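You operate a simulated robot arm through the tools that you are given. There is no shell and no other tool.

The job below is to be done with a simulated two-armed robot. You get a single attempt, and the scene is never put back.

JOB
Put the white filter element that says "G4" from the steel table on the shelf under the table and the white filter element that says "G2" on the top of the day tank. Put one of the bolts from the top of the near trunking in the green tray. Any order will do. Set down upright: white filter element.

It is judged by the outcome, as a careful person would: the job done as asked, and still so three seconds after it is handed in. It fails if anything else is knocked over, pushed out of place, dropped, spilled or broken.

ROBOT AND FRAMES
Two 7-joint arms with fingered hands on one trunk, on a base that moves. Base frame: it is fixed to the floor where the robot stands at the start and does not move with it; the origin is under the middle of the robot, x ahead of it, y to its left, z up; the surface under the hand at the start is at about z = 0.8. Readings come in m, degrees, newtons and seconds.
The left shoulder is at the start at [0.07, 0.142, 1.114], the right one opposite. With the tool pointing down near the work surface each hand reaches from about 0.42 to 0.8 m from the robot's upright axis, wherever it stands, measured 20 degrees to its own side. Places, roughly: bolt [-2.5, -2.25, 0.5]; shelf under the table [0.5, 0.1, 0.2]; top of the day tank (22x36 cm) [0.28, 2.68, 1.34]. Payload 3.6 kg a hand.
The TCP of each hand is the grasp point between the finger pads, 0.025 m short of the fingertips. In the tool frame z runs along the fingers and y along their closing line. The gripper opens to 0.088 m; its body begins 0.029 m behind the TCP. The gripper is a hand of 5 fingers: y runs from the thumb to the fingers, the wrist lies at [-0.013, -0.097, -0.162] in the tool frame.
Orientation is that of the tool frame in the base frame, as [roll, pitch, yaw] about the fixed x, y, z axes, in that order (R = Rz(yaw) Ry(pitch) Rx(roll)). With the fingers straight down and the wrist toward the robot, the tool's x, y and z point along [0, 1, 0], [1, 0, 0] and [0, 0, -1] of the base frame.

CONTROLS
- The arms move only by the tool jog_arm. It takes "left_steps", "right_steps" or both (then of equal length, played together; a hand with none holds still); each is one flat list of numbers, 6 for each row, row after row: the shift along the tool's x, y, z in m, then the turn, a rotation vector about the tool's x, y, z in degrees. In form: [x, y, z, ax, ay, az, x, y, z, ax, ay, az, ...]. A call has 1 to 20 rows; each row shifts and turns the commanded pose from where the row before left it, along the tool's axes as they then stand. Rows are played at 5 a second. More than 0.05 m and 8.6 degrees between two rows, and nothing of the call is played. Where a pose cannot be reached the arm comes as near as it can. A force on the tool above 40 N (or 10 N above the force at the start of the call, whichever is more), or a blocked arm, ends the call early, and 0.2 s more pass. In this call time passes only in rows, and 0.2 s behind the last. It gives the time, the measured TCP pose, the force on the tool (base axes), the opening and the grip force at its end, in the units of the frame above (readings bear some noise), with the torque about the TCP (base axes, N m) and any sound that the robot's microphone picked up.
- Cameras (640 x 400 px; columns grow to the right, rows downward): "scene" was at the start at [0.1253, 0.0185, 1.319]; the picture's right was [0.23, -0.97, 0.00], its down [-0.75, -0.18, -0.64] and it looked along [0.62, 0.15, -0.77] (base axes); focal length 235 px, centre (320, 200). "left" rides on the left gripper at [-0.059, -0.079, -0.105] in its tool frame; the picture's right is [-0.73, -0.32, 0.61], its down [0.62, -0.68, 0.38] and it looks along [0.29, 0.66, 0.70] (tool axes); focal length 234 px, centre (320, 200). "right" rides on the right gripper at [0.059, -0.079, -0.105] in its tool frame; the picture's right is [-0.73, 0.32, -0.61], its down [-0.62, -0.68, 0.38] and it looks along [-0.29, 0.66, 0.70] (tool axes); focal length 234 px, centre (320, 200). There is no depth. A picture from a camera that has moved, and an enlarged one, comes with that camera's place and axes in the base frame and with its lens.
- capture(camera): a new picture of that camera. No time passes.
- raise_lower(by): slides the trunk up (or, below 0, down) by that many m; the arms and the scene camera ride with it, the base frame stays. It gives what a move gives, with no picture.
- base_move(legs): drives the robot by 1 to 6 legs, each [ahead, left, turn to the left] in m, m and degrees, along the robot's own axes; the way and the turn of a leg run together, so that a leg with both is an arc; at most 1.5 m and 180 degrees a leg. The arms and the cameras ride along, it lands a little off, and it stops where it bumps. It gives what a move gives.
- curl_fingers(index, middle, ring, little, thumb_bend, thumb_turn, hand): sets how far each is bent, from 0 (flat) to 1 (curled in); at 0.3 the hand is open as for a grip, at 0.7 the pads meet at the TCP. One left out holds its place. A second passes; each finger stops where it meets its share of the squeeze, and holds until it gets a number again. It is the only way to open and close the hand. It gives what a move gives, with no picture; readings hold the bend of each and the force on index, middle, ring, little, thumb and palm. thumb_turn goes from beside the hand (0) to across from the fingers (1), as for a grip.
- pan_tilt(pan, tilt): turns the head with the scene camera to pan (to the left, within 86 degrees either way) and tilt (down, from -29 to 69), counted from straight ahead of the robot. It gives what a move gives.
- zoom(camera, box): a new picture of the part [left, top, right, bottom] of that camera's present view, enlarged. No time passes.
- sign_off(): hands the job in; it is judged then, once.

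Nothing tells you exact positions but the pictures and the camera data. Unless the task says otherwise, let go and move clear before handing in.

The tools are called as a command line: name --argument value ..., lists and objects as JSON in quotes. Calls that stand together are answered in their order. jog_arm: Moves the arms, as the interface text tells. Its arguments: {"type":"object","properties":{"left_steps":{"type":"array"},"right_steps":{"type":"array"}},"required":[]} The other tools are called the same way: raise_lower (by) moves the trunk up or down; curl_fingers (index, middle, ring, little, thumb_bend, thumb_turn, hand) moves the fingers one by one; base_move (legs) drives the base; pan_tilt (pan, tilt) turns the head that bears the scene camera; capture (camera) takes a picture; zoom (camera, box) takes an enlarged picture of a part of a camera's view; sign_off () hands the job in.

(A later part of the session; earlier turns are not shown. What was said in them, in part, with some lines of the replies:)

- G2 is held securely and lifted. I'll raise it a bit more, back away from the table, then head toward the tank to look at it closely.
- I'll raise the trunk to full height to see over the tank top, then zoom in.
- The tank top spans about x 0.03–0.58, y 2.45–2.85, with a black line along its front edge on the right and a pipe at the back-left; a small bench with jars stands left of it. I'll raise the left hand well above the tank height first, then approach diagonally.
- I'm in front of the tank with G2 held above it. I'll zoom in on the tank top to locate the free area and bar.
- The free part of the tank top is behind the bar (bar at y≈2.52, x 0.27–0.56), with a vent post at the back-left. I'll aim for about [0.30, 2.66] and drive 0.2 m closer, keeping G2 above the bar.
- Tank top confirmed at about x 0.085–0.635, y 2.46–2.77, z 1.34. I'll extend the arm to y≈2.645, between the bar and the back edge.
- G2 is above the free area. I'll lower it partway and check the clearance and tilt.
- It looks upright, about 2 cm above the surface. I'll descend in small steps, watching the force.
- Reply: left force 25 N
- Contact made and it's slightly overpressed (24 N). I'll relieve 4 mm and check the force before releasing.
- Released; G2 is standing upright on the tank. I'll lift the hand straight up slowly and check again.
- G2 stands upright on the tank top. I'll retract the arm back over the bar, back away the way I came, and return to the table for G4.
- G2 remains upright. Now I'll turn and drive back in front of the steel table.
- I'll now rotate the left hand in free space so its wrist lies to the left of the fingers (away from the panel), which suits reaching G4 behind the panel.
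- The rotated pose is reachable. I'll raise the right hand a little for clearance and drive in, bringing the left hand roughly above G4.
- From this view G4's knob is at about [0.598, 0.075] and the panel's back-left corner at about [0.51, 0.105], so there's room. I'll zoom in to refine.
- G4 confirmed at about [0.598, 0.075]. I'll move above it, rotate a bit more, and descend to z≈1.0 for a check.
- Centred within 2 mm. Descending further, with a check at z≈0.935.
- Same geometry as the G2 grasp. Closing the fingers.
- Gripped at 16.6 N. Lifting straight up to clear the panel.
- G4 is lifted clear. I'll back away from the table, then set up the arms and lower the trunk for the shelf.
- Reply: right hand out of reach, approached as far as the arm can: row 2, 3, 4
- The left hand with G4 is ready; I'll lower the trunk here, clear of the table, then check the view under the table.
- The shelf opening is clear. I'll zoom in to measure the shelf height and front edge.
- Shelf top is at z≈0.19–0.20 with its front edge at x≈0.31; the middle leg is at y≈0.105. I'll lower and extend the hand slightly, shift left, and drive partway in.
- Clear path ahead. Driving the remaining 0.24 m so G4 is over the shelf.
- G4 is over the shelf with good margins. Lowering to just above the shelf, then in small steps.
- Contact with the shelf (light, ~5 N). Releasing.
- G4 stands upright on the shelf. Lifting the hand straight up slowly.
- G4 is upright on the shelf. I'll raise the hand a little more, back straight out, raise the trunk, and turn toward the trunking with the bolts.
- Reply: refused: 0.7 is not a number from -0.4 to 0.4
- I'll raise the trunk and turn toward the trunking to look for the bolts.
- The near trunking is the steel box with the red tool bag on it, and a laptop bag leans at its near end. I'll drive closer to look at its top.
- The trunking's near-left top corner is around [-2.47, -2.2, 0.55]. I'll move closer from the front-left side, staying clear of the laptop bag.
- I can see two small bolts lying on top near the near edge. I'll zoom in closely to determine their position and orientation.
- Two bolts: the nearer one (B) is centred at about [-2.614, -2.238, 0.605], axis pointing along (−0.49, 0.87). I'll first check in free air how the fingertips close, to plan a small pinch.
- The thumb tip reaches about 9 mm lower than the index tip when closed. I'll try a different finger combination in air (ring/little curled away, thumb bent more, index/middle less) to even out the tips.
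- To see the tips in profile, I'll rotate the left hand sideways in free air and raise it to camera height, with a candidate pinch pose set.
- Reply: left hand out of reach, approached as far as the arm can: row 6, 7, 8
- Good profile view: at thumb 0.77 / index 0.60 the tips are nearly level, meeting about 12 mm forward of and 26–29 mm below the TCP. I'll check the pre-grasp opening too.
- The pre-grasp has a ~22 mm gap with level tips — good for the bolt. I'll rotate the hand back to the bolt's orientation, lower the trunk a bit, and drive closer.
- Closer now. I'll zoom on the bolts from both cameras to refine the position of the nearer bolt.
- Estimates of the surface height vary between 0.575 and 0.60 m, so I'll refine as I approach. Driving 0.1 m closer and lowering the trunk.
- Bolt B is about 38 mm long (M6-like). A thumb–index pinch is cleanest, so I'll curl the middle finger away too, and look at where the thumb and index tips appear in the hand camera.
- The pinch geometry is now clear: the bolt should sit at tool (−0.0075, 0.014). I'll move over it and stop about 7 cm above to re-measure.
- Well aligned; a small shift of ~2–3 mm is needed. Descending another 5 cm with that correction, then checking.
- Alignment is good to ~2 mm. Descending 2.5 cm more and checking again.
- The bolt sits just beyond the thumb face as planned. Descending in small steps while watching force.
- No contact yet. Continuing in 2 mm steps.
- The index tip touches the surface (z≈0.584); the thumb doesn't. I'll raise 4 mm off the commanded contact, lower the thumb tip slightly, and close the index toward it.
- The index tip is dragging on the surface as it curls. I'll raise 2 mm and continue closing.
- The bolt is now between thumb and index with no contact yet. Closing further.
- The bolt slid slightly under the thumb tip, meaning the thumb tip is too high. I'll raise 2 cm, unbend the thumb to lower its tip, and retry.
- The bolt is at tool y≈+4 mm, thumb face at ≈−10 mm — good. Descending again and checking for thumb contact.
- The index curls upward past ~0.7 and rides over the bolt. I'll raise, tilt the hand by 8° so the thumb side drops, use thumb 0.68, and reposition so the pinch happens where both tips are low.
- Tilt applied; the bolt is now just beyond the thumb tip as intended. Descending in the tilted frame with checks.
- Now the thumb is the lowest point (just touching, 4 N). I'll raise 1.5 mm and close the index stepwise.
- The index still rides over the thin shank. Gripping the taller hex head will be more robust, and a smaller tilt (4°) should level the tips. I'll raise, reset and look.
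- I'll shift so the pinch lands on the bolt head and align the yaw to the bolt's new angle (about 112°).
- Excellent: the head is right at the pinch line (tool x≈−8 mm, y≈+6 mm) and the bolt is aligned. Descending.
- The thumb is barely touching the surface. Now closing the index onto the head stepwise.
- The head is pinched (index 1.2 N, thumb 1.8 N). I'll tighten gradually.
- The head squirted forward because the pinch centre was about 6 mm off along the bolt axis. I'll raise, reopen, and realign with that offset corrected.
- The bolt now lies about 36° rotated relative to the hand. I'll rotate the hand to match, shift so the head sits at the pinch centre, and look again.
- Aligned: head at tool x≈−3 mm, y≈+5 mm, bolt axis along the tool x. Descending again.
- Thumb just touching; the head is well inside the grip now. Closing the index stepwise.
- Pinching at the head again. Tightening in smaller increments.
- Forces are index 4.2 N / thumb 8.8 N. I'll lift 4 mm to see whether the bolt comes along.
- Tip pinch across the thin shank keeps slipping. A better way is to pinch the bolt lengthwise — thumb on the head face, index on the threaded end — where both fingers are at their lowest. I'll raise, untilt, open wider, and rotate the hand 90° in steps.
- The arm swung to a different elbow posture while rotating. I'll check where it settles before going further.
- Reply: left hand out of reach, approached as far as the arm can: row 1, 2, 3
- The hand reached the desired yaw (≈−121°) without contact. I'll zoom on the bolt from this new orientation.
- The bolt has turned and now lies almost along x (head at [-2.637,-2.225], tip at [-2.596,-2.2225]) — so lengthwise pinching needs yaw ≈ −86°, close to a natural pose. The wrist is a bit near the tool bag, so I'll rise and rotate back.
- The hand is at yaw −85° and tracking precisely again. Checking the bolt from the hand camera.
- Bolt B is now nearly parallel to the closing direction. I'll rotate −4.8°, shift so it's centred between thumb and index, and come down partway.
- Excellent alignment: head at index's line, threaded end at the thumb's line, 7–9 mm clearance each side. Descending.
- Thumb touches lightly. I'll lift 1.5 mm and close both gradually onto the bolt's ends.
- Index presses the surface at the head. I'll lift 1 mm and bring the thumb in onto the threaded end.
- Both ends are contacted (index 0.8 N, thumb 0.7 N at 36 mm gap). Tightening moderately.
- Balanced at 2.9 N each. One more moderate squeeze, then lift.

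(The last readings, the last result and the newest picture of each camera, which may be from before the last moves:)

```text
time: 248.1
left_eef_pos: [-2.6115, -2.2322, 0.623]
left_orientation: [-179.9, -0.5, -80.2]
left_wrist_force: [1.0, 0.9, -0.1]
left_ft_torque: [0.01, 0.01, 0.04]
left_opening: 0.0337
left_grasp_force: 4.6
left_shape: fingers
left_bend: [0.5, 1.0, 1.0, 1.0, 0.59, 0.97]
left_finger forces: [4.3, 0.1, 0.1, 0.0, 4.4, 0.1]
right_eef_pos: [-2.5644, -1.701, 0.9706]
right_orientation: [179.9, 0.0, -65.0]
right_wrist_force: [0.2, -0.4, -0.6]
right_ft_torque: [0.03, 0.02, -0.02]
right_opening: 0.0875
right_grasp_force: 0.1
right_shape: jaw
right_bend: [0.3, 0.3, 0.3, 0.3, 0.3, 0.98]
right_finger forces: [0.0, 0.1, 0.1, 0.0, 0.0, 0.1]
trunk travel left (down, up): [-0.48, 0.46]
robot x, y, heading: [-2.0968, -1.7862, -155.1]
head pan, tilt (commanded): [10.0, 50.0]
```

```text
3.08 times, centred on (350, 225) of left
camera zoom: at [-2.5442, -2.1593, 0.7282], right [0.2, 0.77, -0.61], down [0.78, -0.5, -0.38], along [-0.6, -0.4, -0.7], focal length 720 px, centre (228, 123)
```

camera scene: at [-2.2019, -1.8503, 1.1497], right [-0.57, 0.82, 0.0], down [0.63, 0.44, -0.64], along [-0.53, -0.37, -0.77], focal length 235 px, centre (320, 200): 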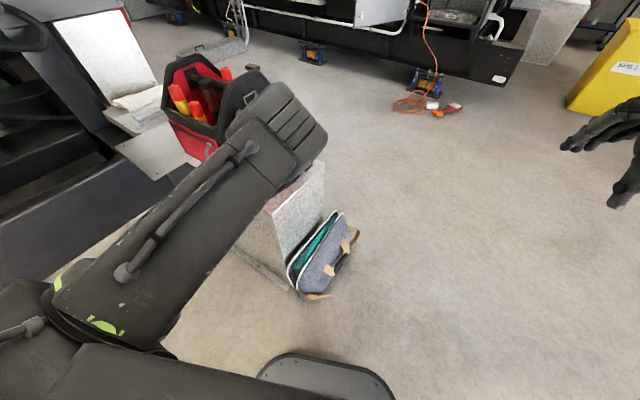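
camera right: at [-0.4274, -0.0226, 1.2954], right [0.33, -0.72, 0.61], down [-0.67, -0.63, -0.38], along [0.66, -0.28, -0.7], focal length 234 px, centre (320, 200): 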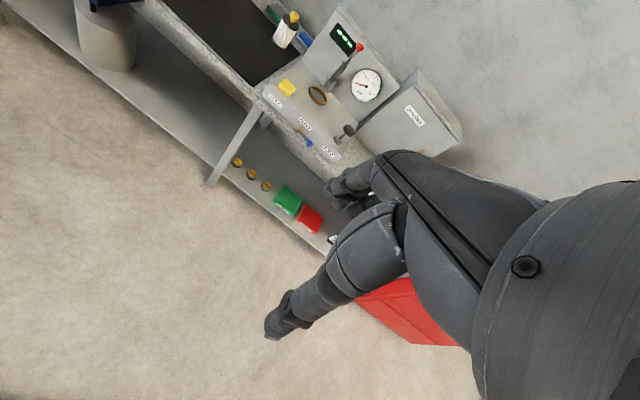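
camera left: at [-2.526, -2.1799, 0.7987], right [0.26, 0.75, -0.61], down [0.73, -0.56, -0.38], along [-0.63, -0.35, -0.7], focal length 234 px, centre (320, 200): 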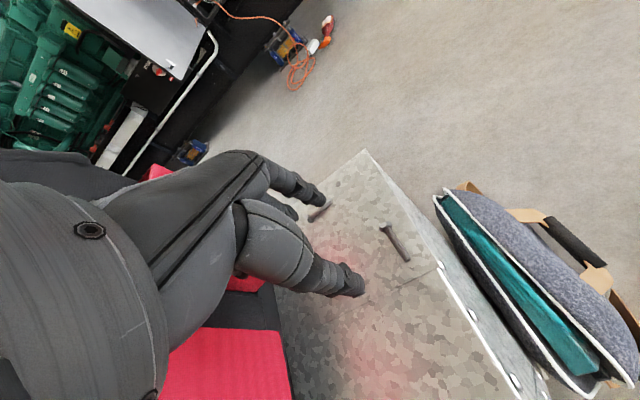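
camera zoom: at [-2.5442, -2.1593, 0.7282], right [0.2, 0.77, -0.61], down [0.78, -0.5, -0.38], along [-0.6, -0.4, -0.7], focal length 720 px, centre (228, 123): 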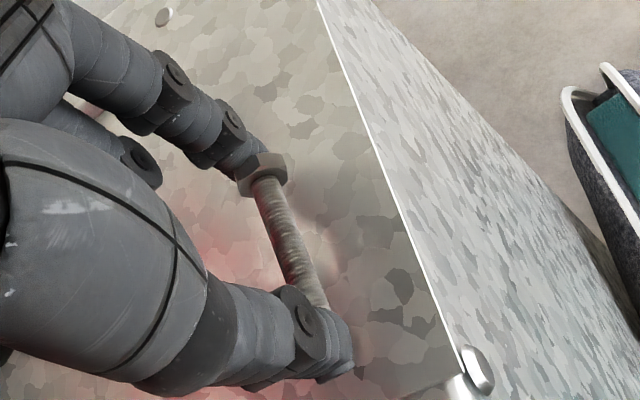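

The bolt came up with the hand (4.3 N pinch). I'll raise using the trunk to keep the arm posture, and check.

raise_lower --by 0.15

zoom --camera "left" --box '[270, 160, 430, 290]'

capture --camera "scene"

```text
time: 249.9
left_eef_pos: [-2.6127, -2.2326, 0.773]
left_orientation: [-179.9, -0.4, -80.1]
left_wrist_force: [-0.5, 1.3, -0.3]
left_ft_torque: [0.01, -0.01, 0.02]
left_opening: 0.0336
left_grasp_force: 4.2
left_shape: fingers
left_bend: [0.5, 1.0, 1.0, 1.0, 0.59, 0.97]
left_finger forces: [4.4, 0.1, 0.0, 0.1, 4.4, 0.1]
right_eef_pos: [-2.5643, -1.7016, 1.1208]
right_orientation: [-180.0, 0.0, -65.0]
right_wrist_force: [-0.4, -0.1, 0.4]
right_ft_torque: [0.05, -0.02, 0.02]
right_opening: 0.0879
right_grasp_force: 0.0
right_shape: jaw
right_bend: [0.3, 0.3, 0.3, 0.3, 0.3, 0.98]
right_finger forces: [0.0, 0.1, 0.0, 0.0, 0.0, 0.0]
trunk travel left (down, up): [-0.63, 0.31]
robot x, y, heading: [-2.0923, -1.7892, -154.9]
head pan, tilt (commanded): [10.0, 50.0]
```

```text
3.08 times, centred on (350, 225) of left
camera zoom: at [-2.5444, -2.1595, 0.8781], right [0.2, 0.77, -0.61], down [0.78, -0.5, -0.38], along [-0.6, -0.4, -0.7], focal length 720 px, centre (228, 123)
```

zoom: 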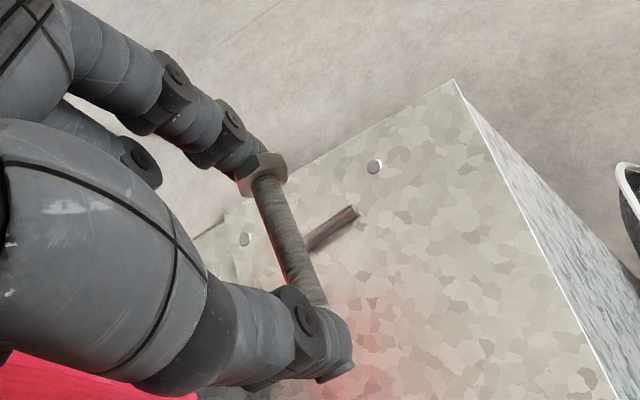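

```text
taken
camera scene: at [-2.202, -1.8503, 1.2996], right [-0.57, 0.82, 0.0], down [0.63, 0.44, -0.64], along [-0.53, -0.37, -0.77], focal length 235 px, centre (320, 200)
```

scene: 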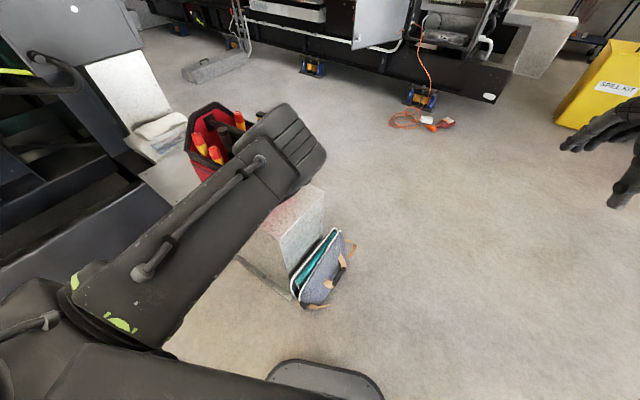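

The bolt is securely between thumb and index, the other bolt untouched. I'll raise a bit more and back away from the trunking.

raise_lower --by 0.15

base_move --legs '[[-0.6, 0, 0]]'

capture --camera "scene"

zoom --camera "left" --box '[270, 160, 430, 290]'

```text
time: 251.6
left_eef_pos: [-2.6123, -2.2326, 0.9231]
left_orientation: [-179.9, -0.4, -80.2]
left_wrist_force: [0.0, 0.2, 0.0]
left_ft_torque: [-0.02, 0.03, -0.01]
left_opening: 0.0334
left_grasp_force: 4.4
left_shape: fingers
left_bend: [0.5, 1.0, 1.0, 1.0, 0.59, 0.97]
left_finger forces: [4.3, 0.1, 0.0, 0.0, 4.3, 0.0]
right_eef_pos: [-2.5626, -1.7024, 1.2709]
right_orientation: [-179.9, 0.0, -65.0]
right_wrist_force: [-0.6, -0.5, -0.4]
right_ft_torque: [0.02, 0.03, 0.01]
right_opening: 0.0877
right_grasp_force: 0.1
right_shape: jaw
right_bend: [0.3, 0.3, 0.3, 0.3, 0.3, 0.98]
right_finger forces: [0.1, 0.0, 0.0, 0.1, 0.1, 0.0]
trunk travel left (down, up): [-0.78, 0.16]
robot x, y, heading: [-2.0928, -1.7889, -155.1]
head pan, tilt (commanded): [10.0, 50.0]
```

```text
time: 255.1
left_eef_pos: [-2.0629, -1.9726, 0.9227]
left_orientation: [-179.8, -0.4, -80.8]
left_wrist_force: [1.0, -0.3, -0.5]
left_ft_torque: [-0.02, 0.01, -0.01]
left_opening: 0.0336
left_grasp_force: 4.3
left_shape: fingers
left_bend: [0.5, 1.0, 1.0, 1.0, 0.59, 0.97]
left_finger forces: [4.3, 0.1, 0.0, 0.0, 4.3, 0.0]
right_eef_pos: [-2.0103, -1.4419, 1.2704]
right_orientation: [180.0, -0.1, -65.4]
right_wrist_force: [-1.1, -0.7, -0.1]
right_ft_torque: [0.0, 0.01, -0.01]
right_opening: 0.0875
right_grasp_force: 0.1
right_shape: jaw
right_bend: [0.3, 0.3, 0.3, 0.3, 0.3, 0.98]
right_finger forces: [0.0, 0.0, 0.0, 0.1, 0.0, 0.1]
trunk travel left (down, up): [-0.78, 0.16]
robot x, y, heading: [-1.5386, -1.5299, -155.4]
head pan, tilt (commanded): [10.0, 50.0]
```

```text
taken
camera scene: at [-1.6488, -1.5946, 1.4496], right [-0.57, 0.82, 0.0], down [0.63, 0.43, -0.64], along [-0.53, -0.36, -0.77], focal length 235 px, centre (320, 200)
```

scene: 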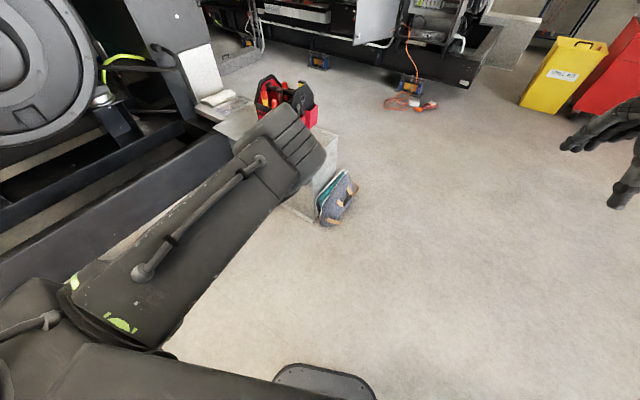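

```text
3.08 times, centred on (350, 225) of left
camera zoom: at [-1.9937, -1.9006, 1.0278], right [0.2, 0.76, -0.61], down [0.77, -0.51, -0.38], along [-0.6, -0.4, -0.7], focal length 720 px, centre (228, 123)
```

zoom: 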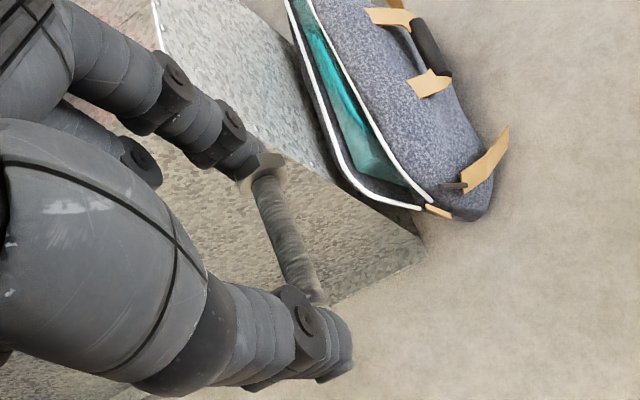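

Bolt still firmly held. I'll turn around and drive to in front of the table near the green tray.

base_move --legs '[[0, 0, 78], [0, 0, 77.4], [0.5, 1.08, 0]]'

pan_tilt --pan 10 --tilt 30

capture --camera "scene"

capture --camera "left"

```text
time: 267.9
left_eef_pos: [-0.3791, -0.2462, 0.924]
left_orientation: [-179.9, -0.5, 74.7]
left_wrist_force: [0.1, -0.1, 1.2]
left_ft_torque: [0.01, -0.03, -0.03]
left_opening: 0.0329
left_grasp_force: 4.6
left_shape: fingers
left_bend: [0.5, 1.0, 1.0, 1.0, 0.59, 0.97]
left_finger forces: [3.9, 0.0, 0.0, 0.0, 3.9, 0.1]
right_eef_pos: [-0.6477, -0.7043, 1.2704]
right_orientation: [179.9, 0.0, 89.9]
right_wrist_force: [0.0, 0.5, 0.4]
right_ft_torque: [-0.02, 0.03, -0.01]
right_opening: 0.0877
right_grasp_force: 0.0
right_shape: jaw
right_bend: [0.3, 0.3, 0.3, 0.3, 0.3, 0.98]
right_finger forces: [0.1, 0.0, 0.0, 0.0, 0.0, 0.0]
trunk travel left (down, up): [-0.78, 0.16]
robot x, y, heading: [-1.0367, -0.4279, -0.0]
head pan, tilt (commanded): [10.0, 50.0]
```

```text
time: 268.7
left_eef_pos: [-0.3789, -0.2454, 0.9231]
left_orientation: [-179.8, -0.3, 74.7]
left_wrist_force: [0.5, 0.8, -0.5]
left_ft_torque: [0.03, -0.01, -0.02]
left_opening: 0.0335
left_grasp_force: 4.2
left_shape: fingers
left_bend: [0.5, 1.0, 1.0, 1.0, 0.59, 0.97]
left_finger forces: [3.9, 0.1, 0.1, 0.0, 3.8, 0.0]
right_eef_pos: [-0.6476, -0.704, 1.2698]
right_orientation: [180.0, 0.1, 90.0]
right_wrist_force: [0.5, -0.8, -0.2]
right_ft_torque: [0.01, 0.0, -0.03]
right_opening: 0.0878
right_grasp_force: 0.1
right_shape: jaw
right_bend: [0.3, 0.3, 0.3, 0.3, 0.3, 0.98]
right_finger forces: [0.0, 0.1, 0.0, 0.0, 0.0, 0.1]
trunk travel left (down, up): [-0.78, 0.16]
robot x, y, heading: [-1.0398, -0.4312, -0.1]
head pan, tilt (commanded): [10.0, 30.0]
```

```text
taken
camera scene: at [-0.8979, -0.413, 1.4791], right [0.17, -0.99, 0.0], down [-0.49, -0.09, -0.87], along [0.85, 0.15, -0.5], focal length 235 px, centre (320, 200)
```

scene: 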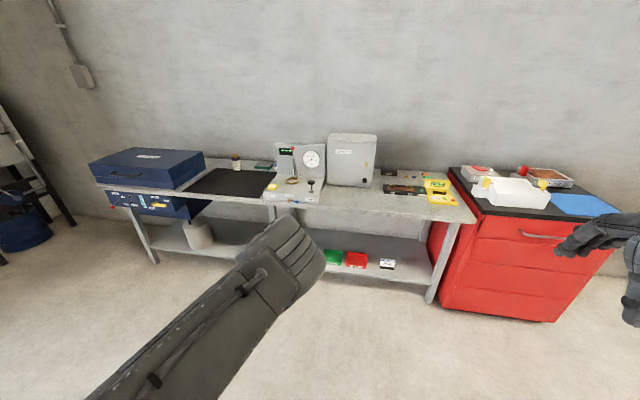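

```text
taken
camera left: at [-0.4696, -0.281, 1.0281], right [-0.5, -0.61, -0.61], down [-0.49, 0.78, -0.38], along [0.71, 0.11, -0.7], focal length 234 px, centre (320, 200)
```

left: 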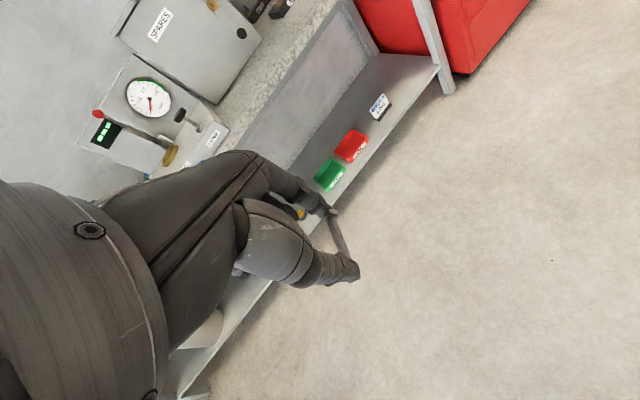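

The bolt is still held. Before lowering, I'll check the left arm's elbow posture to make sure it will fit under the table.

pan_tilt --pan 40 --tilt 60

capture --camera "scene"

capture --camera "right"

```text
time: 269.7
left_eef_pos: [-0.3792, -0.2463, 0.9231]
left_orientation: [-179.8, -0.4, 74.7]
left_wrist_force: [1.0, 0.1, 0.2]
left_ft_torque: [0.01, 0.03, -0.04]
left_opening: 0.0328
left_grasp_force: 4.0
left_shape: fingers
left_bend: [0.5, 1.0, 1.0, 1.0, 0.59, 0.97]
left_finger forces: [3.9, 0.1, 0.0, 0.0, 3.9, 0.0]
right_eef_pos: [-0.648, -0.7056, 1.2705]
right_orientation: [180.0, 0.0, 89.9]
right_wrist_force: [-0.6, 0.0, -0.6]
right_ft_torque: [-0.01, 0.01, -0.03]
right_opening: 0.0876
right_grasp_force: 0.0
right_shape: jaw
right_bend: [0.3, 0.3, 0.3, 0.3, 0.3, 0.98]
right_finger forces: [0.0, 0.0, 0.1, 0.0, 0.0, 0.0]
trunk travel left (down, up): [-0.78, 0.16]
robot x, y, heading: [-1.0378, -0.4289, -0.1]
head pan, tilt (commanded): [40.0, 60.0]
```

```text
taken
camera scene: at [-0.9357, -0.3859, 1.4372], right [0.64, -0.77, 0.0], down [-0.67, -0.55, -0.5], along [0.38, 0.32, -0.87], focal length 235 px, centre (320, 200)
```

scene: 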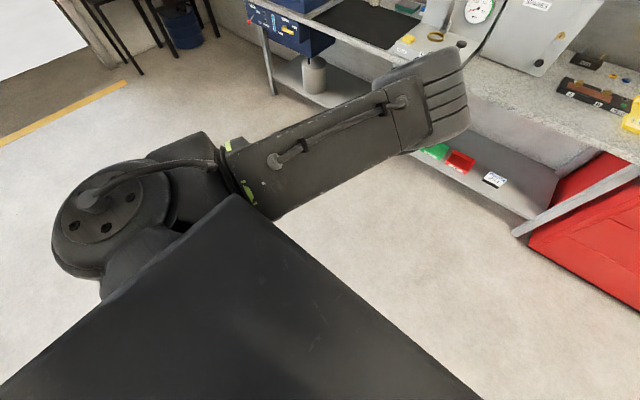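

```text
taken
camera right: at [-0.7271, -0.646, 1.3753], right [0.32, -0.73, 0.61], down [-0.68, -0.62, -0.38], along [0.66, -0.29, -0.7], focal length 234 px, centre (320, 200)
```

right: 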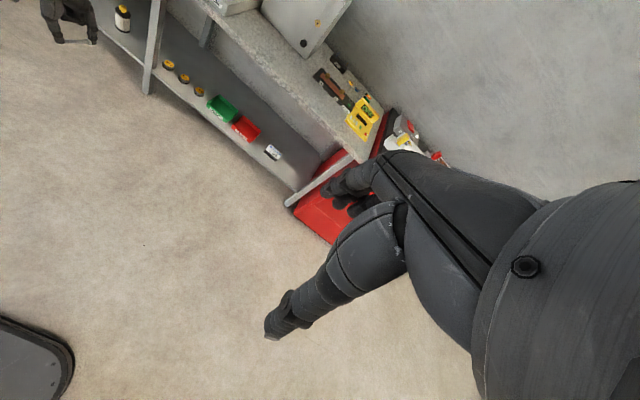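

The elbow is out to the left with a level forearm – fine for reaching under the table. Lowering the trunk, then driving partway in.

raise_lower --by -0.4

raise_lower --by -0.16

base_move --legs '[[0.5, -0.035, 0]]'

pan_tilt --pan 5 --tilt 35

capture --camera "scene"

capture --camera "left"

```text
time: 273.5
left_eef_pos: [-0.3789, -0.2456, 0.5241]
left_orientation: [-179.9, -0.4, 74.7]
left_wrist_force: [0.7, 0.3, -0.1]
left_ft_torque: [-0.03, 0.03, 0.0]
left_opening: 0.0328
left_grasp_force: 3.9
left_shape: fingers
left_bend: [0.5, 1.0, 1.0, 1.0, 0.59, 0.97]
left_finger forces: [4.0, 0.0, 0.0, 0.0, 3.9, 0.1]
right_eef_pos: [-0.648, -0.7051, 0.8703]
right_orientation: [-179.9, 0.0, 89.9]
right_wrist_force: [0.2, 0.2, -0.5]
right_ft_torque: [0.03, -0.01, 0.0]
right_opening: 0.0878
right_grasp_force: 0.1
right_shape: jaw
right_bend: [0.3, 0.3, 0.3, 0.3, 0.3, 0.98]
right_finger forces: [0.0, 0.0, 0.0, 0.0, 0.1, 0.0]
trunk travel left (down, up): [-0.38, 0.56]
robot x, y, heading: [-1.0386, -0.4269, -0.1]
head pan, tilt (commanded): [40.0, 60.0]
```

```text
time: 275.3
left_eef_pos: [-0.3787, -0.2457, 0.3639]
left_orientation: [-179.9, -0.4, 74.7]
left_wrist_force: [0.0, 0.3, -0.7]
left_ft_torque: [-0.01, 0.02, 0.01]
left_opening: 0.033
left_grasp_force: 4.2
left_shape: fingers
left_bend: [0.5, 1.0, 1.0, 1.0, 0.59, 0.97]
left_finger forces: [4.0, 0.0, 0.1, 0.1, 4.0, 0.0]
right_eef_pos: [-0.6481, -0.7038, 0.7115]
right_orientation: [179.9, 0.1, 89.9]
right_wrist_force: [0.8, -0.1, 0.0]
right_ft_torque: [0.0, -0.01, 0.02]
right_opening: 0.0875
right_grasp_force: 0.1
right_shape: jaw
right_bend: [0.3, 0.3, 0.3, 0.3, 0.3, 0.98]
right_finger forces: [0.0, 0.0, 0.1, 0.0, 0.0, 0.0]
trunk travel left (down, up): [-0.22, 0.72]
robot x, y, heading: [-1.0383, -0.4277, -0.1]
head pan, tilt (commanded): [40.0, 60.0]
```

```text
time: 278.3
left_eef_pos: [0.1231, -0.2817, 0.3635]
left_orientation: [-179.9, -0.5, 74.7]
left_wrist_force: [0.5, -0.2, -0.6]
left_ft_torque: [0.02, 0.02, 0.0]
left_opening: 0.0328
left_grasp_force: 3.7
left_shape: fingers
left_bend: [0.5, 1.0, 1.0, 1.0, 0.59, 0.97]
left_finger forces: [3.9, 0.1, 0.0, 0.0, 3.8, 0.0]
right_eef_pos: [-0.1445, -0.742, 0.7105]
right_orientation: [180.0, 0.0, 90.0]
right_wrist_force: [0.1, -0.2, -0.6]
right_ft_torque: [-0.01, 0.0, -0.01]
right_opening: 0.0876
right_grasp_force: 0.1
right_shape: jaw
right_bend: [0.3, 0.3, 0.3, 0.3, 0.3, 0.98]
right_finger forces: [0.1, 0.1, 0.0, 0.0, 0.0, 0.0]
trunk travel left (down, up): [-0.22, 0.72]
robot x, y, heading: [-0.537, -0.4613, -0.3]
head pan, tilt (commanded): [40.0, 60.0]
```

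```text
time: 279.3
left_eef_pos: [0.1242, -0.2813, 0.3626]
left_orientation: [-179.9, -0.4, 74.7]
left_wrist_force: [0.5, 0.7, 0.0]
left_ft_torque: [-0.03, 0.0, 0.0]
left_opening: 0.0331
left_grasp_force: 4.3
left_shape: fingers
left_bend: [0.5, 1.0, 1.0, 1.0, 0.59, 0.97]
left_finger forces: [4.0, 0.0, 0.0, 0.0, 3.9, 0.0]
right_eef_pos: [-0.1438, -0.7408, 0.7113]
right_orientation: [-180.0, 0.0, 89.9]
right_wrist_force: [-0.1, 0.6, -1.1]
right_ft_torque: [-0.01, -0.02, -0.01]
right_opening: 0.0876
right_grasp_force: 0.2
right_shape: jaw
right_bend: [0.3, 0.3, 0.3, 0.3, 0.3, 0.98]
right_finger forces: [0.0, 0.0, 0.0, 0.0, 0.0, 0.0]
trunk travel left (down, up): [-0.22, 0.72]
robot x, y, heading: [-0.5375, -0.4633, -0.1]
head pan, tilt (commanded): [5.0, 35.0]
```

```text
taken
camera scene: at [-0.3963, -0.4577, 0.9113], right [0.09, -1.0, 0.0], down [-0.57, -0.05, -0.82], along [0.82, 0.07, -0.57], focal length 235 px, centre (320, 200)
```

scene: 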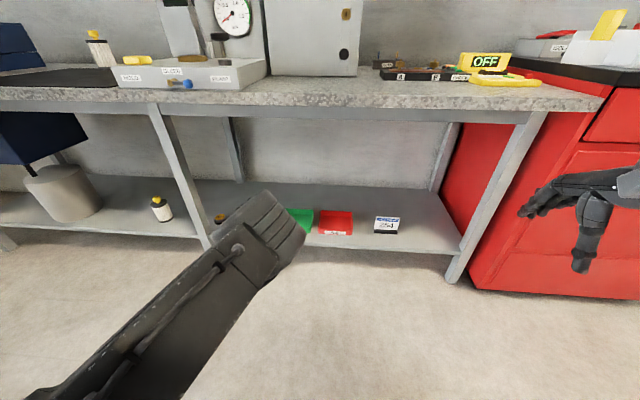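

```text
taken
camera left: at [0.0332, -0.3175, 0.4681], right [-0.5, -0.61, -0.61], down [-0.49, 0.78, -0.38], along [0.71, 0.11, -0.7], focal length 234 px, centre (320, 200)
```

left: 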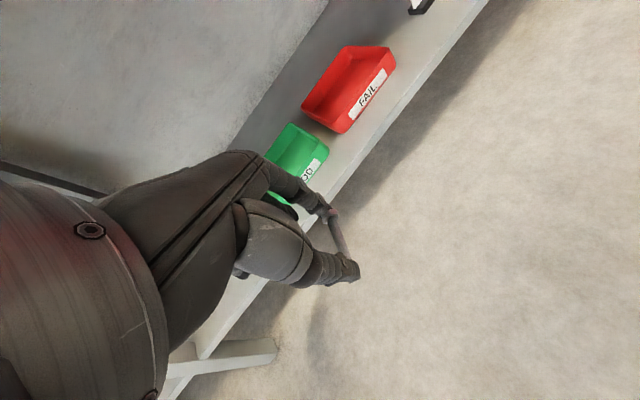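

The tray spans about x 0.375–0.49, y −0.21 to −0.357, rim z≈0.23. I'll lower the right hand so it clears the table edge, then drive in so the bolt is above the tray's centre.

jog_arm --right_steps '[0, 0, 0.04, 0, 0, 0, 0, 0, 0.04, 0, 0, 0, 0, 0, 0.04, 0, 0, 0, 0, 0, 0.04, 0, 0, 0, 0, 0, 0.04, 0, 0, 0]'

base_move --legs '[[0.2, 0.003, 0]]'

capture --camera "scene"

capture --camera "left"

```text
time: 280.5
left_eef_pos: [0.1239, -0.2821, 0.3631]
left_orientation: [-179.9, -0.4, 74.7]
left_wrist_force: [0.7, -0.2, -0.2]
left_ft_torque: [0.01, 0.03, 0.01]
left_opening: 0.0329
left_grasp_force: 4.1
left_shape: fingers
left_bend: [0.5, 1.0, 1.0, 1.0, 0.59, 0.97]
left_finger forces: [3.9, 0.0, 0.0, 0.1, 4.0, 0.0]
right_eef_pos: [-0.1383, -0.7423, 0.5122]
right_orientation: [179.9, 0.0, 89.9]
right_wrist_force: [-0.4, -1.0, -0.5]
right_ft_torque: [0.03, 0.01, 0.03]
right_opening: 0.0879
right_grasp_force: 0.1
right_shape: jaw
right_bend: [0.3, 0.3, 0.3, 0.3, 0.3, 0.98]
right_finger forces: [0.1, 0.0, 0.0, 0.0, 0.1, 0.0]
right hand out of reach, approached as far as the arm can: row 4
trunk travel left (down, up): [-0.22, 0.72]
robot x, y, heading: [-0.5347, -0.4639, 0.1]
head pan, tilt (commanded): [5.0, 35.0]
```

```text
time: 282.1
left_eef_pos: [0.3249, -0.2808, 0.363]
left_orientation: [-179.8, -0.4, 74.6]
left_wrist_force: [0.8, -0.1, -0.4]
left_ft_torque: [0.0, -0.05, 0.04]
left_opening: 0.0328
left_grasp_force: 3.8
left_shape: fingers
left_bend: [0.5, 1.0, 1.0, 1.0, 0.59, 0.97]
left_finger forces: [3.9, 0.0, 0.0, 0.1, 3.9, 0.1]
right_eef_pos: [0.0603, -0.7411, 0.5114]
right_orientation: [180.0, -0.1, 90.0]
right_wrist_force: [0.0, 0.2, 0.8]
right_ft_torque: [-0.01, 0.02, 0.0]
right_opening: 0.0877
right_grasp_force: 0.0
right_shape: jaw
right_bend: [0.3, 0.3, 0.3, 0.3, 0.3, 0.98]
right_finger forces: [0.1, 0.0, 0.0, 0.0, 0.0, 0.0]
trunk travel left (down, up): [-0.22, 0.72]
robot x, y, heading: [-0.3365, -0.4618, -0.4]
head pan, tilt (commanded): [5.0, 35.0]
```

```text
taken
camera scene: at [-0.1963, -0.4555, 0.9113], right [0.08, -1.0, 0.0], down [-0.57, -0.05, -0.82], along [0.82, 0.07, -0.57], focal length 235 px, centre (320, 200)
```

scene: 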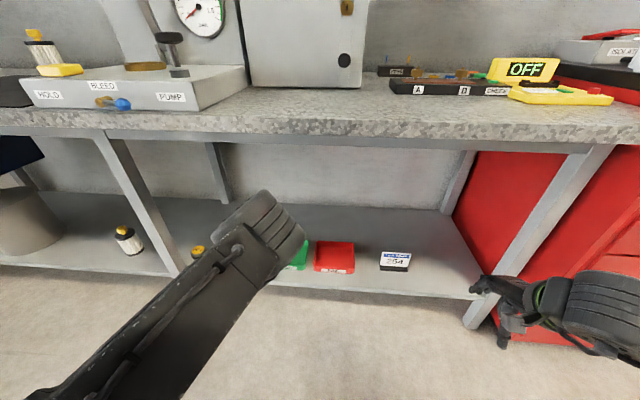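

```text
taken
camera left: at [0.2333, -0.3157, 0.468], right [-0.5, -0.61, -0.61], down [-0.49, 0.78, -0.38], along [0.71, 0.11, -0.7], focal length 234 px, centre (320, 200)
```

left: 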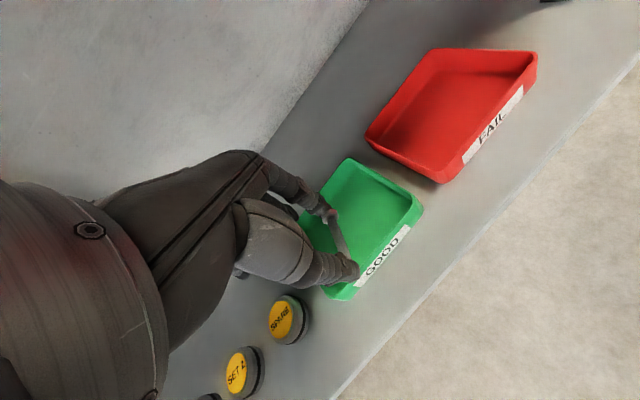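

I can see the green "GOOD" tray clearly; its centre is about [0.418, −0.281]. Moving forward the last 9 cm.

base_move --legs '[[0.09, 0.007, 0.3]]'

capture --camera "left"

capture --camera "scene"

```text
time: 283.2
left_eef_pos: [0.4122, -0.27, 0.3643]
left_orientation: [-179.9, -0.4, 74.9]
left_wrist_force: [-0.7, -0.6, 0.0]
left_ft_torque: [0.04, -0.04, -0.02]
left_opening: 0.033
left_grasp_force: 3.8
left_shape: fingers
left_bend: [0.5, 1.0, 1.0, 1.0, 0.59, 0.97]
left_finger forces: [3.9, 0.1, 0.0, 0.0, 3.9, 0.0]
right_eef_pos: [0.1517, -0.7305, 0.5123]
right_orientation: [-180.0, 0.1, 90.2]
right_wrist_force: [0.0, 0.4, -0.1]
right_ft_torque: [0.03, 0.04, 0.0]
right_opening: 0.0879
right_grasp_force: 0.1
right_shape: jaw
right_bend: [0.3, 0.3, 0.3, 0.3, 0.3, 0.98]
right_finger forces: [0.0, 0.0, 0.1, 0.0, 0.1, 0.0]
trunk travel left (down, up): [-0.22, 0.72]
robot x, y, heading: [-0.2457, -0.4554, 0.2]
head pan, tilt (commanded): [5.0, 35.0]
```

```text
taken
camera left: at [0.3217, -0.3049, 0.4679], right [-0.5, -0.61, -0.61], down [-0.5, 0.78, -0.38], along [0.71, 0.12, -0.7], focal length 234 px, centre (320, 200)
```

left: 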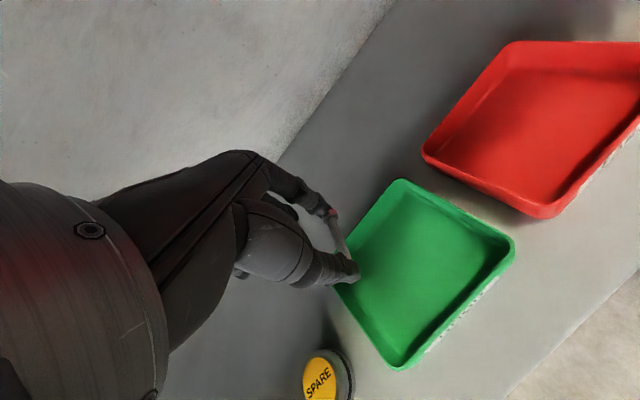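

```text
taken
camera scene: at [-0.1068, -0.4475, 0.9113], right [0.09, -1.0, 0.0], down [-0.57, -0.05, -0.82], along [0.82, 0.07, -0.57], focal length 235 px, centre (320, 200)
```

scene: 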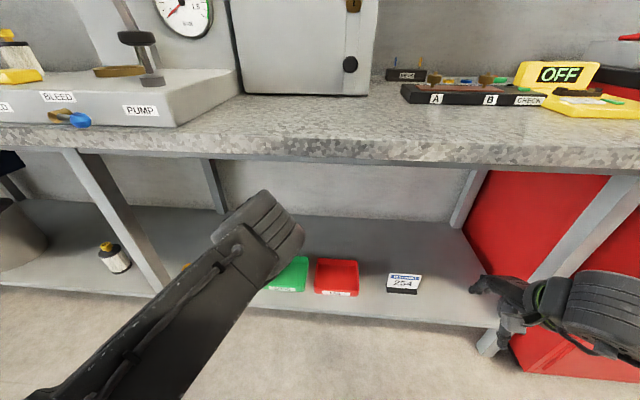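

The bolt is almost over the tray's centre. Small shift, then lowering with the trunk in steps.

jog_arm --left_steps '[-0.004, 0.006, 0, 0, 0, 0]'

raise_lower --by -0.07

capture --camera "left"

```text
time: 283.6
left_eef_pos: [0.4177, -0.2743, 0.3633]
left_orientation: [-179.9, -0.4, 75.1]
left_wrist_force: [-0.6, -0.5, 0.3]
left_ft_torque: [-0.02, -0.02, -0.01]
left_opening: 0.0329
left_grasp_force: 3.7
left_shape: fingers
left_bend: [0.5, 1.0, 1.0, 1.0, 0.59, 0.97]
left_finger forces: [3.8, 0.1, 0.0, 0.0, 3.9, 0.0]
right_eef_pos: [0.1509, -0.7303, 0.5117]
right_orientation: [180.0, 0.0, 90.2]
right_wrist_force: [0.1, 0.9, 0.0]
right_ft_torque: [0.02, -0.01, 0.02]
right_opening: 0.0878
right_grasp_force: 0.0
right_shape: jaw
right_bend: [0.3, 0.3, 0.3, 0.3, 0.3, 0.98]
right_finger forces: [0.1, 0.0, 0.1, 0.0, 0.0, 0.1]
trunk travel left (down, up): [-0.22, 0.72]
robot x, y, heading: [-0.2465, -0.4587, 0.2]
head pan, tilt (commanded): [5.0, 35.0]
```

```text
time: 284.7
left_eef_pos: [0.418, -0.2738, 0.293]
left_orientation: [-179.9, -0.5, 75.0]
left_wrist_force: [-0.1, -0.1, 0.5]
left_ft_torque: [-0.01, -0.04, 0.01]
left_opening: 0.0327
left_grasp_force: 3.9
left_shape: fingers
left_bend: [0.5, 1.0, 1.0, 1.0, 0.59, 0.97]
left_finger forces: [4.0, 0.0, 0.0, 0.1, 3.9, 0.0]
right_eef_pos: [0.1497, -0.7305, 0.4415]
right_orientation: [180.0, -0.1, 90.2]
right_wrist_force: [0.5, -0.2, -0.1]
right_ft_torque: [-0.03, 0.0, 0.0]
right_opening: 0.088
right_grasp_force: 0.1
right_shape: jaw
right_bend: [0.3, 0.3, 0.3, 0.3, 0.3, 0.98]
right_finger forces: [0.1, 0.1, 0.0, 0.1, 0.0, 0.0]
trunk travel left (down, up): [-0.15, 0.79]
robot x, y, heading: [-0.2425, -0.4546, 0.3]
head pan, tilt (commanded): [5.0, 35.0]
```

```text
taken
camera left: at [0.3262, -0.3099, 0.3981], right [-0.5, -0.61, -0.61], down [-0.5, 0.78, -0.38], along [0.71, 0.12, -0.69], focal length 234 px, centre (320, 200)
```

left: 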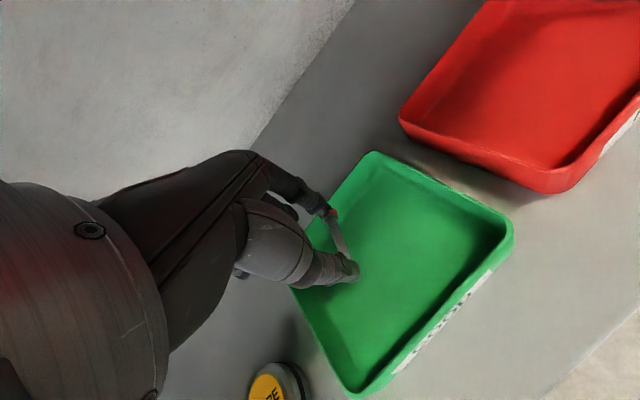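

Positioned well inside the tray outline. Lowering further to just inside the rim.

raise_lower --by -0.03

zoom --camera "left" --box '[240, 140, 480, 330]'

zoom --camera "scene" --box '[180, 180, 380, 320]'

```text
time: 285.4
left_eef_pos: [0.417, -0.2745, 0.2626]
left_orientation: [-180.0, -0.4, 75.0]
left_wrist_force: [0.1, -0.8, -0.2]
left_ft_torque: [0.04, 0.02, -0.02]
left_opening: 0.0329
left_grasp_force: 4.7
left_shape: fingers
left_bend: [0.5, 1.0, 1.0, 1.0, 0.59, 0.97]
left_finger forces: [3.8, 0.0, 0.1, 0.0, 3.8, 0.0]
right_eef_pos: [0.151, -0.7312, 0.4124]
right_orientation: [180.0, 0.0, 90.2]
right_wrist_force: [0.2, 0.1, -0.8]
right_ft_torque: [-0.01, -0.01, -0.03]
right_opening: 0.0879
right_grasp_force: 0.0
right_shape: jaw
right_bend: [0.3, 0.3, 0.3, 0.3, 0.3, 0.98]
right_finger forces: [0.1, 0.0, 0.0, 0.0, 0.0, 0.0]
trunk travel left (down, up): [-0.12, 0.82]
robot x, y, heading: [-0.2465, -0.4556, 0.0]
head pan, tilt (commanded): [5.0, 35.0]
```

```text
2.11 times, centred on (360, 235) of left
camera zoom: at [0.3262, -0.3099, 0.368], right [-0.5, -0.61, -0.61], down [-0.5, 0.78, -0.38], along [0.71, 0.12, -0.69], focal length 493 px, centre (236, 126)
```

zoom: 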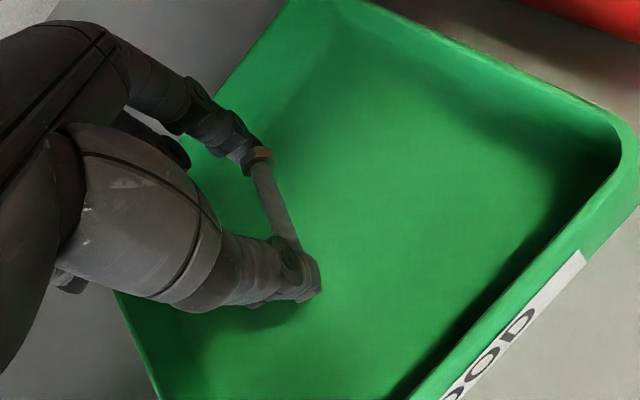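

```text
2.86 times, centred on (280, 250) of scene
camera zoom: at [-0.1072, -0.4475, 0.8114], right [0.09, -1.0, 0.0], down [-0.57, -0.05, -0.82], along [0.82, 0.07, -0.57], focal length 673 px, centre (434, 57)
```

zoom: 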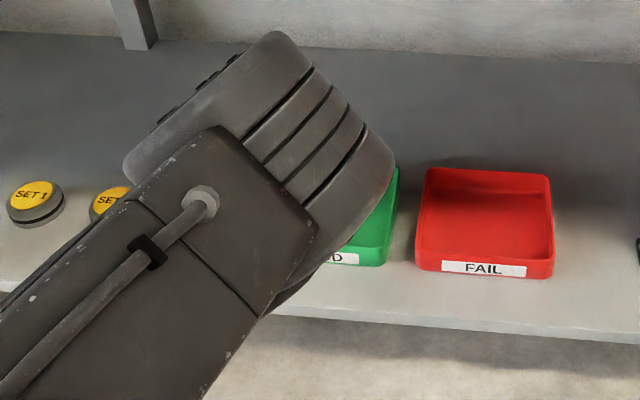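

The bolt is inside the tray outline with margin on all sides. A bit lower, then release gently.

raise_lower --by -0.013

curl_fingers --hand "left" --index 0.44 --thumb_bend 0.53

zoom --camera "left" --box '[240, 140, 480, 330]'

```text
time: 286.0
left_eef_pos: [0.418, -0.2735, 0.2507]
left_orientation: [-180.0, -0.4, 75.0]
left_wrist_force: [0.4, 0.4, -0.1]
left_ft_torque: [0.02, 0.03, 0.0]
left_opening: 0.0329
left_grasp_force: 3.0
left_shape: fingers
left_bend: [0.5, 1.0, 1.0, 1.0, 0.59, 0.97]
left_finger forces: [3.8, 0.1, 0.0, 0.0, 3.9, 0.0]
right_eef_pos: [0.1504, -0.7309, 0.3978]
right_orientation: [-180.0, 0.0, 90.2]
right_wrist_force: [-0.2, 0.3, 0.1]
right_ft_torque: [-0.02, -0.01, 0.03]
right_opening: 0.0879
right_grasp_force: 0.1
right_shape: jaw
right_bend: [0.3, 0.3, 0.3, 0.3, 0.3, 0.98]
right_finger forces: [0.0, 0.1, 0.1, 0.0, 0.0, 0.0]
trunk travel left (down, up): [-0.107, 0.833]
robot x, y, heading: [-0.2462, -0.4562, 0.3]
head pan, tilt (commanded): [5.0, 35.0]
```

```text
time: 287.0
left_eef_pos: [0.4176, -0.2745, 0.249]
left_orientation: [-180.0, -0.5, 75.0]
left_wrist_force: [0.7, 0.7, 0.0]
left_ft_torque: [0.02, 0.0, -0.02]
left_opening: 0.0446
left_grasp_force: 0.1
left_shape: fingers
left_bend: [0.44, 1.0, 1.0, 1.0, 0.53, 0.97]
left_finger forces: [0.0, 0.0, 0.0, 0.1, 0.0, 0.0]
right_eef_pos: [0.1505, -0.7299, 0.3986]
right_orientation: [-180.0, 0.0, 90.2]
right_wrist_force: [-0.3, -0.3, -0.4]
right_ft_torque: [0.0, 0.04, 0.02]
right_opening: 0.0877
right_grasp_force: 0.0
right_shape: jaw
right_bend: [0.3, 0.3, 0.3, 0.3, 0.3, 0.98]
right_finger forces: [0.0, 0.0, 0.0, 0.0, 0.1, 0.1]
trunk travel left (down, up): [-0.107, 0.833]
robot x, y, heading: [-0.2429, -0.4576, 0.2]
head pan, tilt (commanded): [5.0, 35.0]
```

```text
2.11 times, centred on (360, 235) of left
camera zoom: at [0.3262, -0.3099, 0.3549], right [-0.5, -0.61, -0.61], down [-0.5, 0.78, -0.38], along [0.71, 0.12, -0.7], focal length 493 px, centre (236, 126)
```

zoom: 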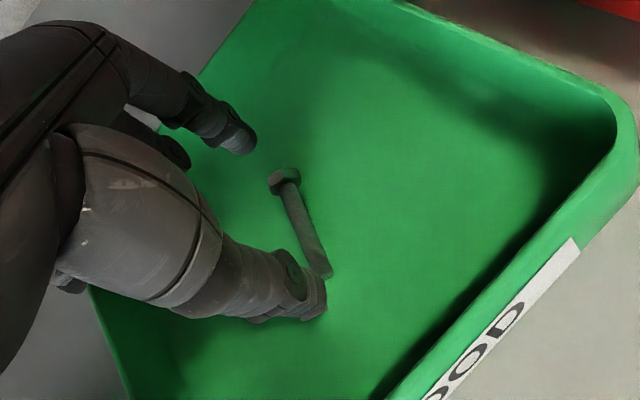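

The bolt lies in the green tray. Raising straight up with the trunk and checking.

raise_lower --by 0.12

capture --camera "left"

base_move --legs '[[-0.7, 0, 0]]'

pan_tilt --pan 0 --tilt 25

capture --camera "scene"

```text
time: 288.5
left_eef_pos: [0.4165, -0.2726, 0.3699]
left_orientation: [-179.9, -0.4, 75.0]
left_wrist_force: [-0.4, -1.1, -0.8]
left_ft_torque: [-0.01, 0.01, -0.02]
left_opening: 0.0448
left_grasp_force: 0.1
left_shape: fingers
left_bend: [0.44, 1.0, 1.0, 1.0, 0.53, 0.97]
left_finger forces: [0.1, 0.1, 0.0, 0.0, 0.0, 0.0]
right_eef_pos: [0.1503, -0.7313, 0.518]
right_orientation: [180.0, 0.1, 90.2]
right_wrist_force: [-0.4, 0.3, 0.0]
right_ft_torque: [0.03, 0.05, 0.03]
right_opening: 0.0879
right_grasp_force: 0.1
right_shape: jaw
right_bend: [0.3, 0.3, 0.3, 0.3, 0.3, 0.98]
right_finger forces: [0.0, 0.0, 0.0, 0.1, 0.1, 0.0]
trunk travel left (down, up): [-0.227, 0.713]
robot x, y, heading: [-0.2429, -0.4558, 0.4]
head pan, tilt (commanded): [5.0, 35.0]
```

```text
taken
camera left: at [0.3263, -0.31, 0.4748], right [-0.5, -0.61, -0.61], down [-0.5, 0.78, -0.38], along [0.71, 0.12, -0.7], focal length 234 px, centre (320, 200)
```

left: 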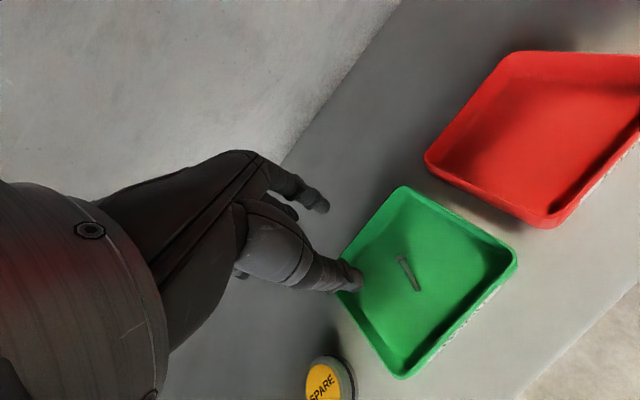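

```text
time: 292.4
left_eef_pos: [-0.2813, -0.2745, 0.37]
left_orientation: [-179.9, -0.4, 75.5]
left_wrist_force: [-0.1, 0.2, 0.5]
left_ft_torque: [0.01, 0.01, -0.02]
left_opening: 0.0444
left_grasp_force: 0.0
left_shape: fingers
left_bend: [0.44, 1.0, 1.0, 1.0, 0.53, 0.97]
left_finger forces: [0.1, 0.0, 0.0, 0.0, 0.0, 0.1]
right_eef_pos: [-0.5422, -0.7326, 0.518]
right_orientation: [180.0, 0.0, 90.7]
right_wrist_force: [1.0, -0.2, -0.6]
right_ft_torque: [-0.02, 0.01, 0.01]
right_opening: 0.0881
right_grasp_force: 0.2
right_shape: jaw
right_bend: [0.3, 0.3, 0.3, 0.3, 0.3, 0.98]
right_finger forces: [0.0, 0.1, 0.0, 0.1, 0.0, 0.1]
trunk travel left (down, up): [-0.227, 0.713]
robot x, y, heading: [-0.9433, -0.4619, 0.6]
head pan, tilt (commanded): [5.0, 35.0]
```

```text
time: 293.1
left_eef_pos: [-0.2803, -0.2738, 0.3701]
left_orientation: [-179.8, -0.4, 75.5]
left_wrist_force: [-0.4, -0.6, 0.5]
left_ft_torque: [0.0, 0.04, 0.0]
left_opening: 0.0447
left_grasp_force: 0.1
left_shape: fingers
left_bend: [0.44, 1.0, 1.0, 1.0, 0.53, 0.97]
left_finger forces: [0.0, 0.0, 0.1, 0.0, 0.1, 0.0]
right_eef_pos: [-0.5443, -0.7329, 0.5183]
right_orientation: [179.9, 0.0, 90.8]
right_wrist_force: [-0.8, 0.3, 0.3]
right_ft_torque: [-0.01, 0.04, 0.02]
right_opening: 0.0875
right_grasp_force: 0.0
right_shape: jaw
right_bend: [0.3, 0.3, 0.3, 0.3, 0.3, 0.98]
right_finger forces: [0.1, 0.1, 0.0, 0.0, 0.0, 0.1]
trunk travel left (down, up): [-0.227, 0.713]
robot x, y, heading: [-0.9427, -0.4634, 0.6]
head pan, tilt (commanded): [0.0, 25.0]
```

```text
taken
camera scene: at [-0.7986, -0.4593, 0.9341], right [0.01, -1.0, 0.0], down [-0.42, -0.01, -0.91], along [0.91, 0.01, -0.42], focal length 235 px, centre (320, 200)
```

scene: 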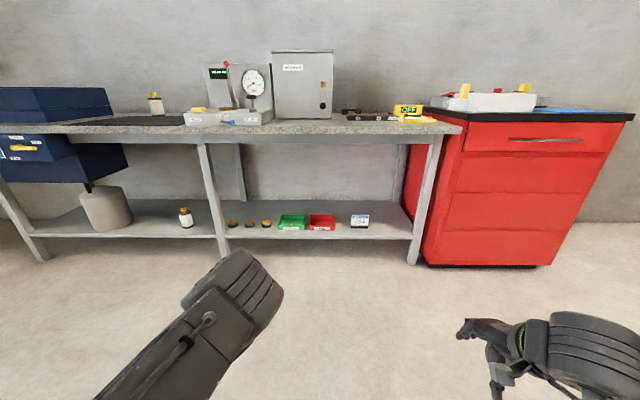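

Bolt in the green tray, G4 upright on the shelf. I'll raise the trunk and verify everything including G2 on the tank.

raise_lower --by 0.4

raise_lower --by 0.2

zoom --camera "scene" --box '[100, 140, 420, 340]'

pan_tilt --pan 66 --tilt 5

zoom --camera "scene" --box '[220, 140, 420, 280]'

```text
time: 296.9
left_eef_pos: [-0.2806, -0.2742, 0.7698]
left_orientation: [-180.0, -0.4, 75.6]
left_wrist_force: [-1.1, 0.6, 0.3]
left_ft_torque: [-0.02, -0.02, 0.01]
left_opening: 0.0447
left_grasp_force: 0.1
left_shape: fingers
left_bend: [0.44, 1.0, 1.0, 1.0, 0.53, 0.97]
left_finger forces: [0.0, 0.1, 0.1, 0.1, 0.0, 0.0]
right_eef_pos: [-0.5423, -0.733, 0.9177]
right_orientation: [180.0, 0.0, 90.7]
right_wrist_force: [0.0, 0.1, -0.3]
right_ft_torque: [0.01, 0.01, -0.02]
right_opening: 0.088
right_grasp_force: 0.0
right_shape: jaw
right_bend: [0.3, 0.3, 0.3, 0.3, 0.3, 0.98]
right_finger forces: [0.0, 0.0, 0.0, 0.0, 0.0, 0.0]
trunk travel left (down, up): [-0.627, 0.313]
robot x, y, heading: [-0.9413, -0.4617, 0.9]
head pan, tilt (commanded): [0.0, 25.0]
```

```text
time: 299.1
left_eef_pos: [-0.281, -0.274, 0.9707]
left_orientation: [-179.9, -0.4, 75.4]
left_wrist_force: [0.5, 0.6, 0.0]
left_ft_torque: [-0.02, -0.01, -0.02]
left_opening: 0.0449
left_grasp_force: 0.0
left_shape: fingers
left_bend: [0.44, 1.0, 1.0, 1.0, 0.53, 0.97]
left_finger forces: [0.0, 0.0, 0.0, 0.1, 0.1, 0.1]
right_eef_pos: [-0.544, -0.7335, 1.118]
right_orientation: [-179.9, -0.1, 90.7]
right_wrist_force: [-0.2, 0.9, 0.4]
right_ft_torque: [0.02, 0.01, -0.01]
right_opening: 0.0878
right_grasp_force: 0.1
right_shape: jaw
right_bend: [0.3, 0.3, 0.3, 0.3, 0.3, 0.98]
right_finger forces: [0.0, 0.0, 0.1, 0.0, 0.0, 0.0]
trunk travel left (down, up): [-0.827, 0.113]
robot x, y, heading: [-0.9383, -0.4629, 0.5]
head pan, tilt (commanded): [0.0, 25.0]
```

```text
2.00 times, centred on (260, 240) of scene
camera zoom: at [-0.7984, -0.4594, 1.5341], right [0.01, -1.0, 0.0], down [-0.42, 0.0, -0.91], along [0.91, 0.01, -0.42], focal length 471 px, centre (440, 120)
```

zoom: 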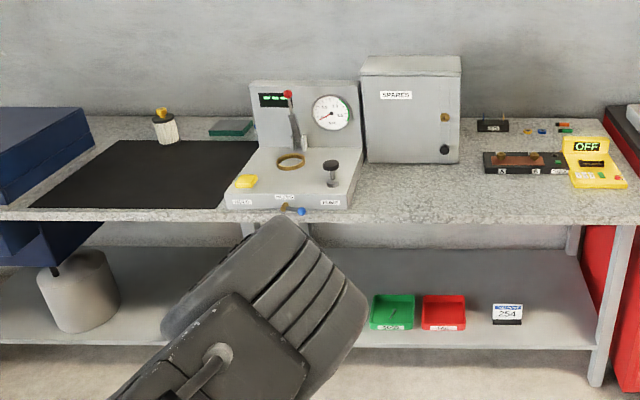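

```text
time: 300.4
left_eef_pos: [-0.28, -0.2735, 0.9703]
left_orientation: [-179.9, -0.4, 75.4]
left_wrist_force: [0.0, 0.1, -0.2]
left_ft_torque: [0.0, -0.04, -0.02]
left_opening: 0.0448
left_grasp_force: 0.0
left_shape: fingers
left_bend: [0.44, 1.0, 1.0, 1.0, 0.53, 0.97]
left_finger forces: [0.0, 0.0, 0.0, 0.0, 0.0, 0.1]
right_eef_pos: [-0.543, -0.7326, 1.118]
right_orientation: [-179.9, 0.1, 90.8]
right_wrist_force: [0.1, -0.3, -0.7]
right_ft_torque: [0.01, -0.07, 0.0]
right_opening: 0.0879
right_grasp_force: 0.1
right_shape: jaw
right_bend: [0.3, 0.3, 0.3, 0.3, 0.3, 0.98]
right_finger forces: [0.0, 0.0, 0.1, 0.0, 0.0, 0.0]
trunk travel left (down, up): [-0.827, 0.113]
robot x, y, heading: [-0.9419, -0.4613, 0.6]
head pan, tilt (commanded): [66.0, 5.0]
```

```text
2.86 times, centred on (320, 210) of scene
camera zoom: at [-0.8542, -0.3762, 1.5666], right [0.92, -0.4, 0.0], down [-0.03, -0.08, -1.0], along [0.4, 0.91, -0.09], focal length 673 px, centre (320, 171)
```

zoom: 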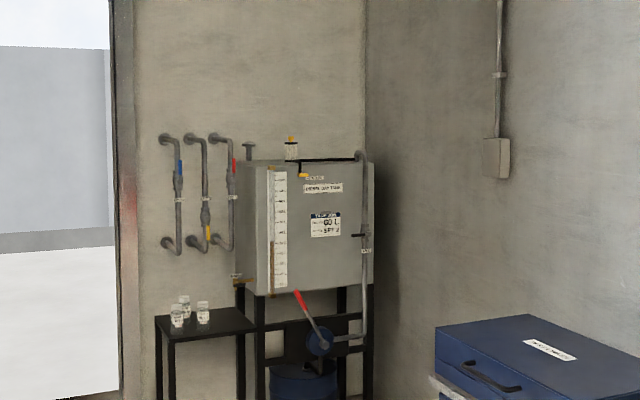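

Everything checks out: G2 is upright on the day tank, G4 is upright on the shelf, and one bolt is in the green tray. The other items appear undisturbed and both hands are clear. Handing in.

sign_off

```text
The job is handed in.
```

I finished the job and handed it in. In my last look at each of the three items, all were where you asked:

- **G2:** standing upright on top of the day tank.
- **G4:** standing upright on the shelf under the table, left of the middle leg.
- **Bolt:** one bolt from the near trunking is lying in the green "GOOD" tray.

The bolt took several tries to pick up. It slid and turned on top of the trunking before I got a firm grip end to end. When I drove off, the second bolt was still on the trunking. From what I could see at the end, nothing else was knocked over or pushed out of place, though the small blue block by the panel was out of view in that last check.
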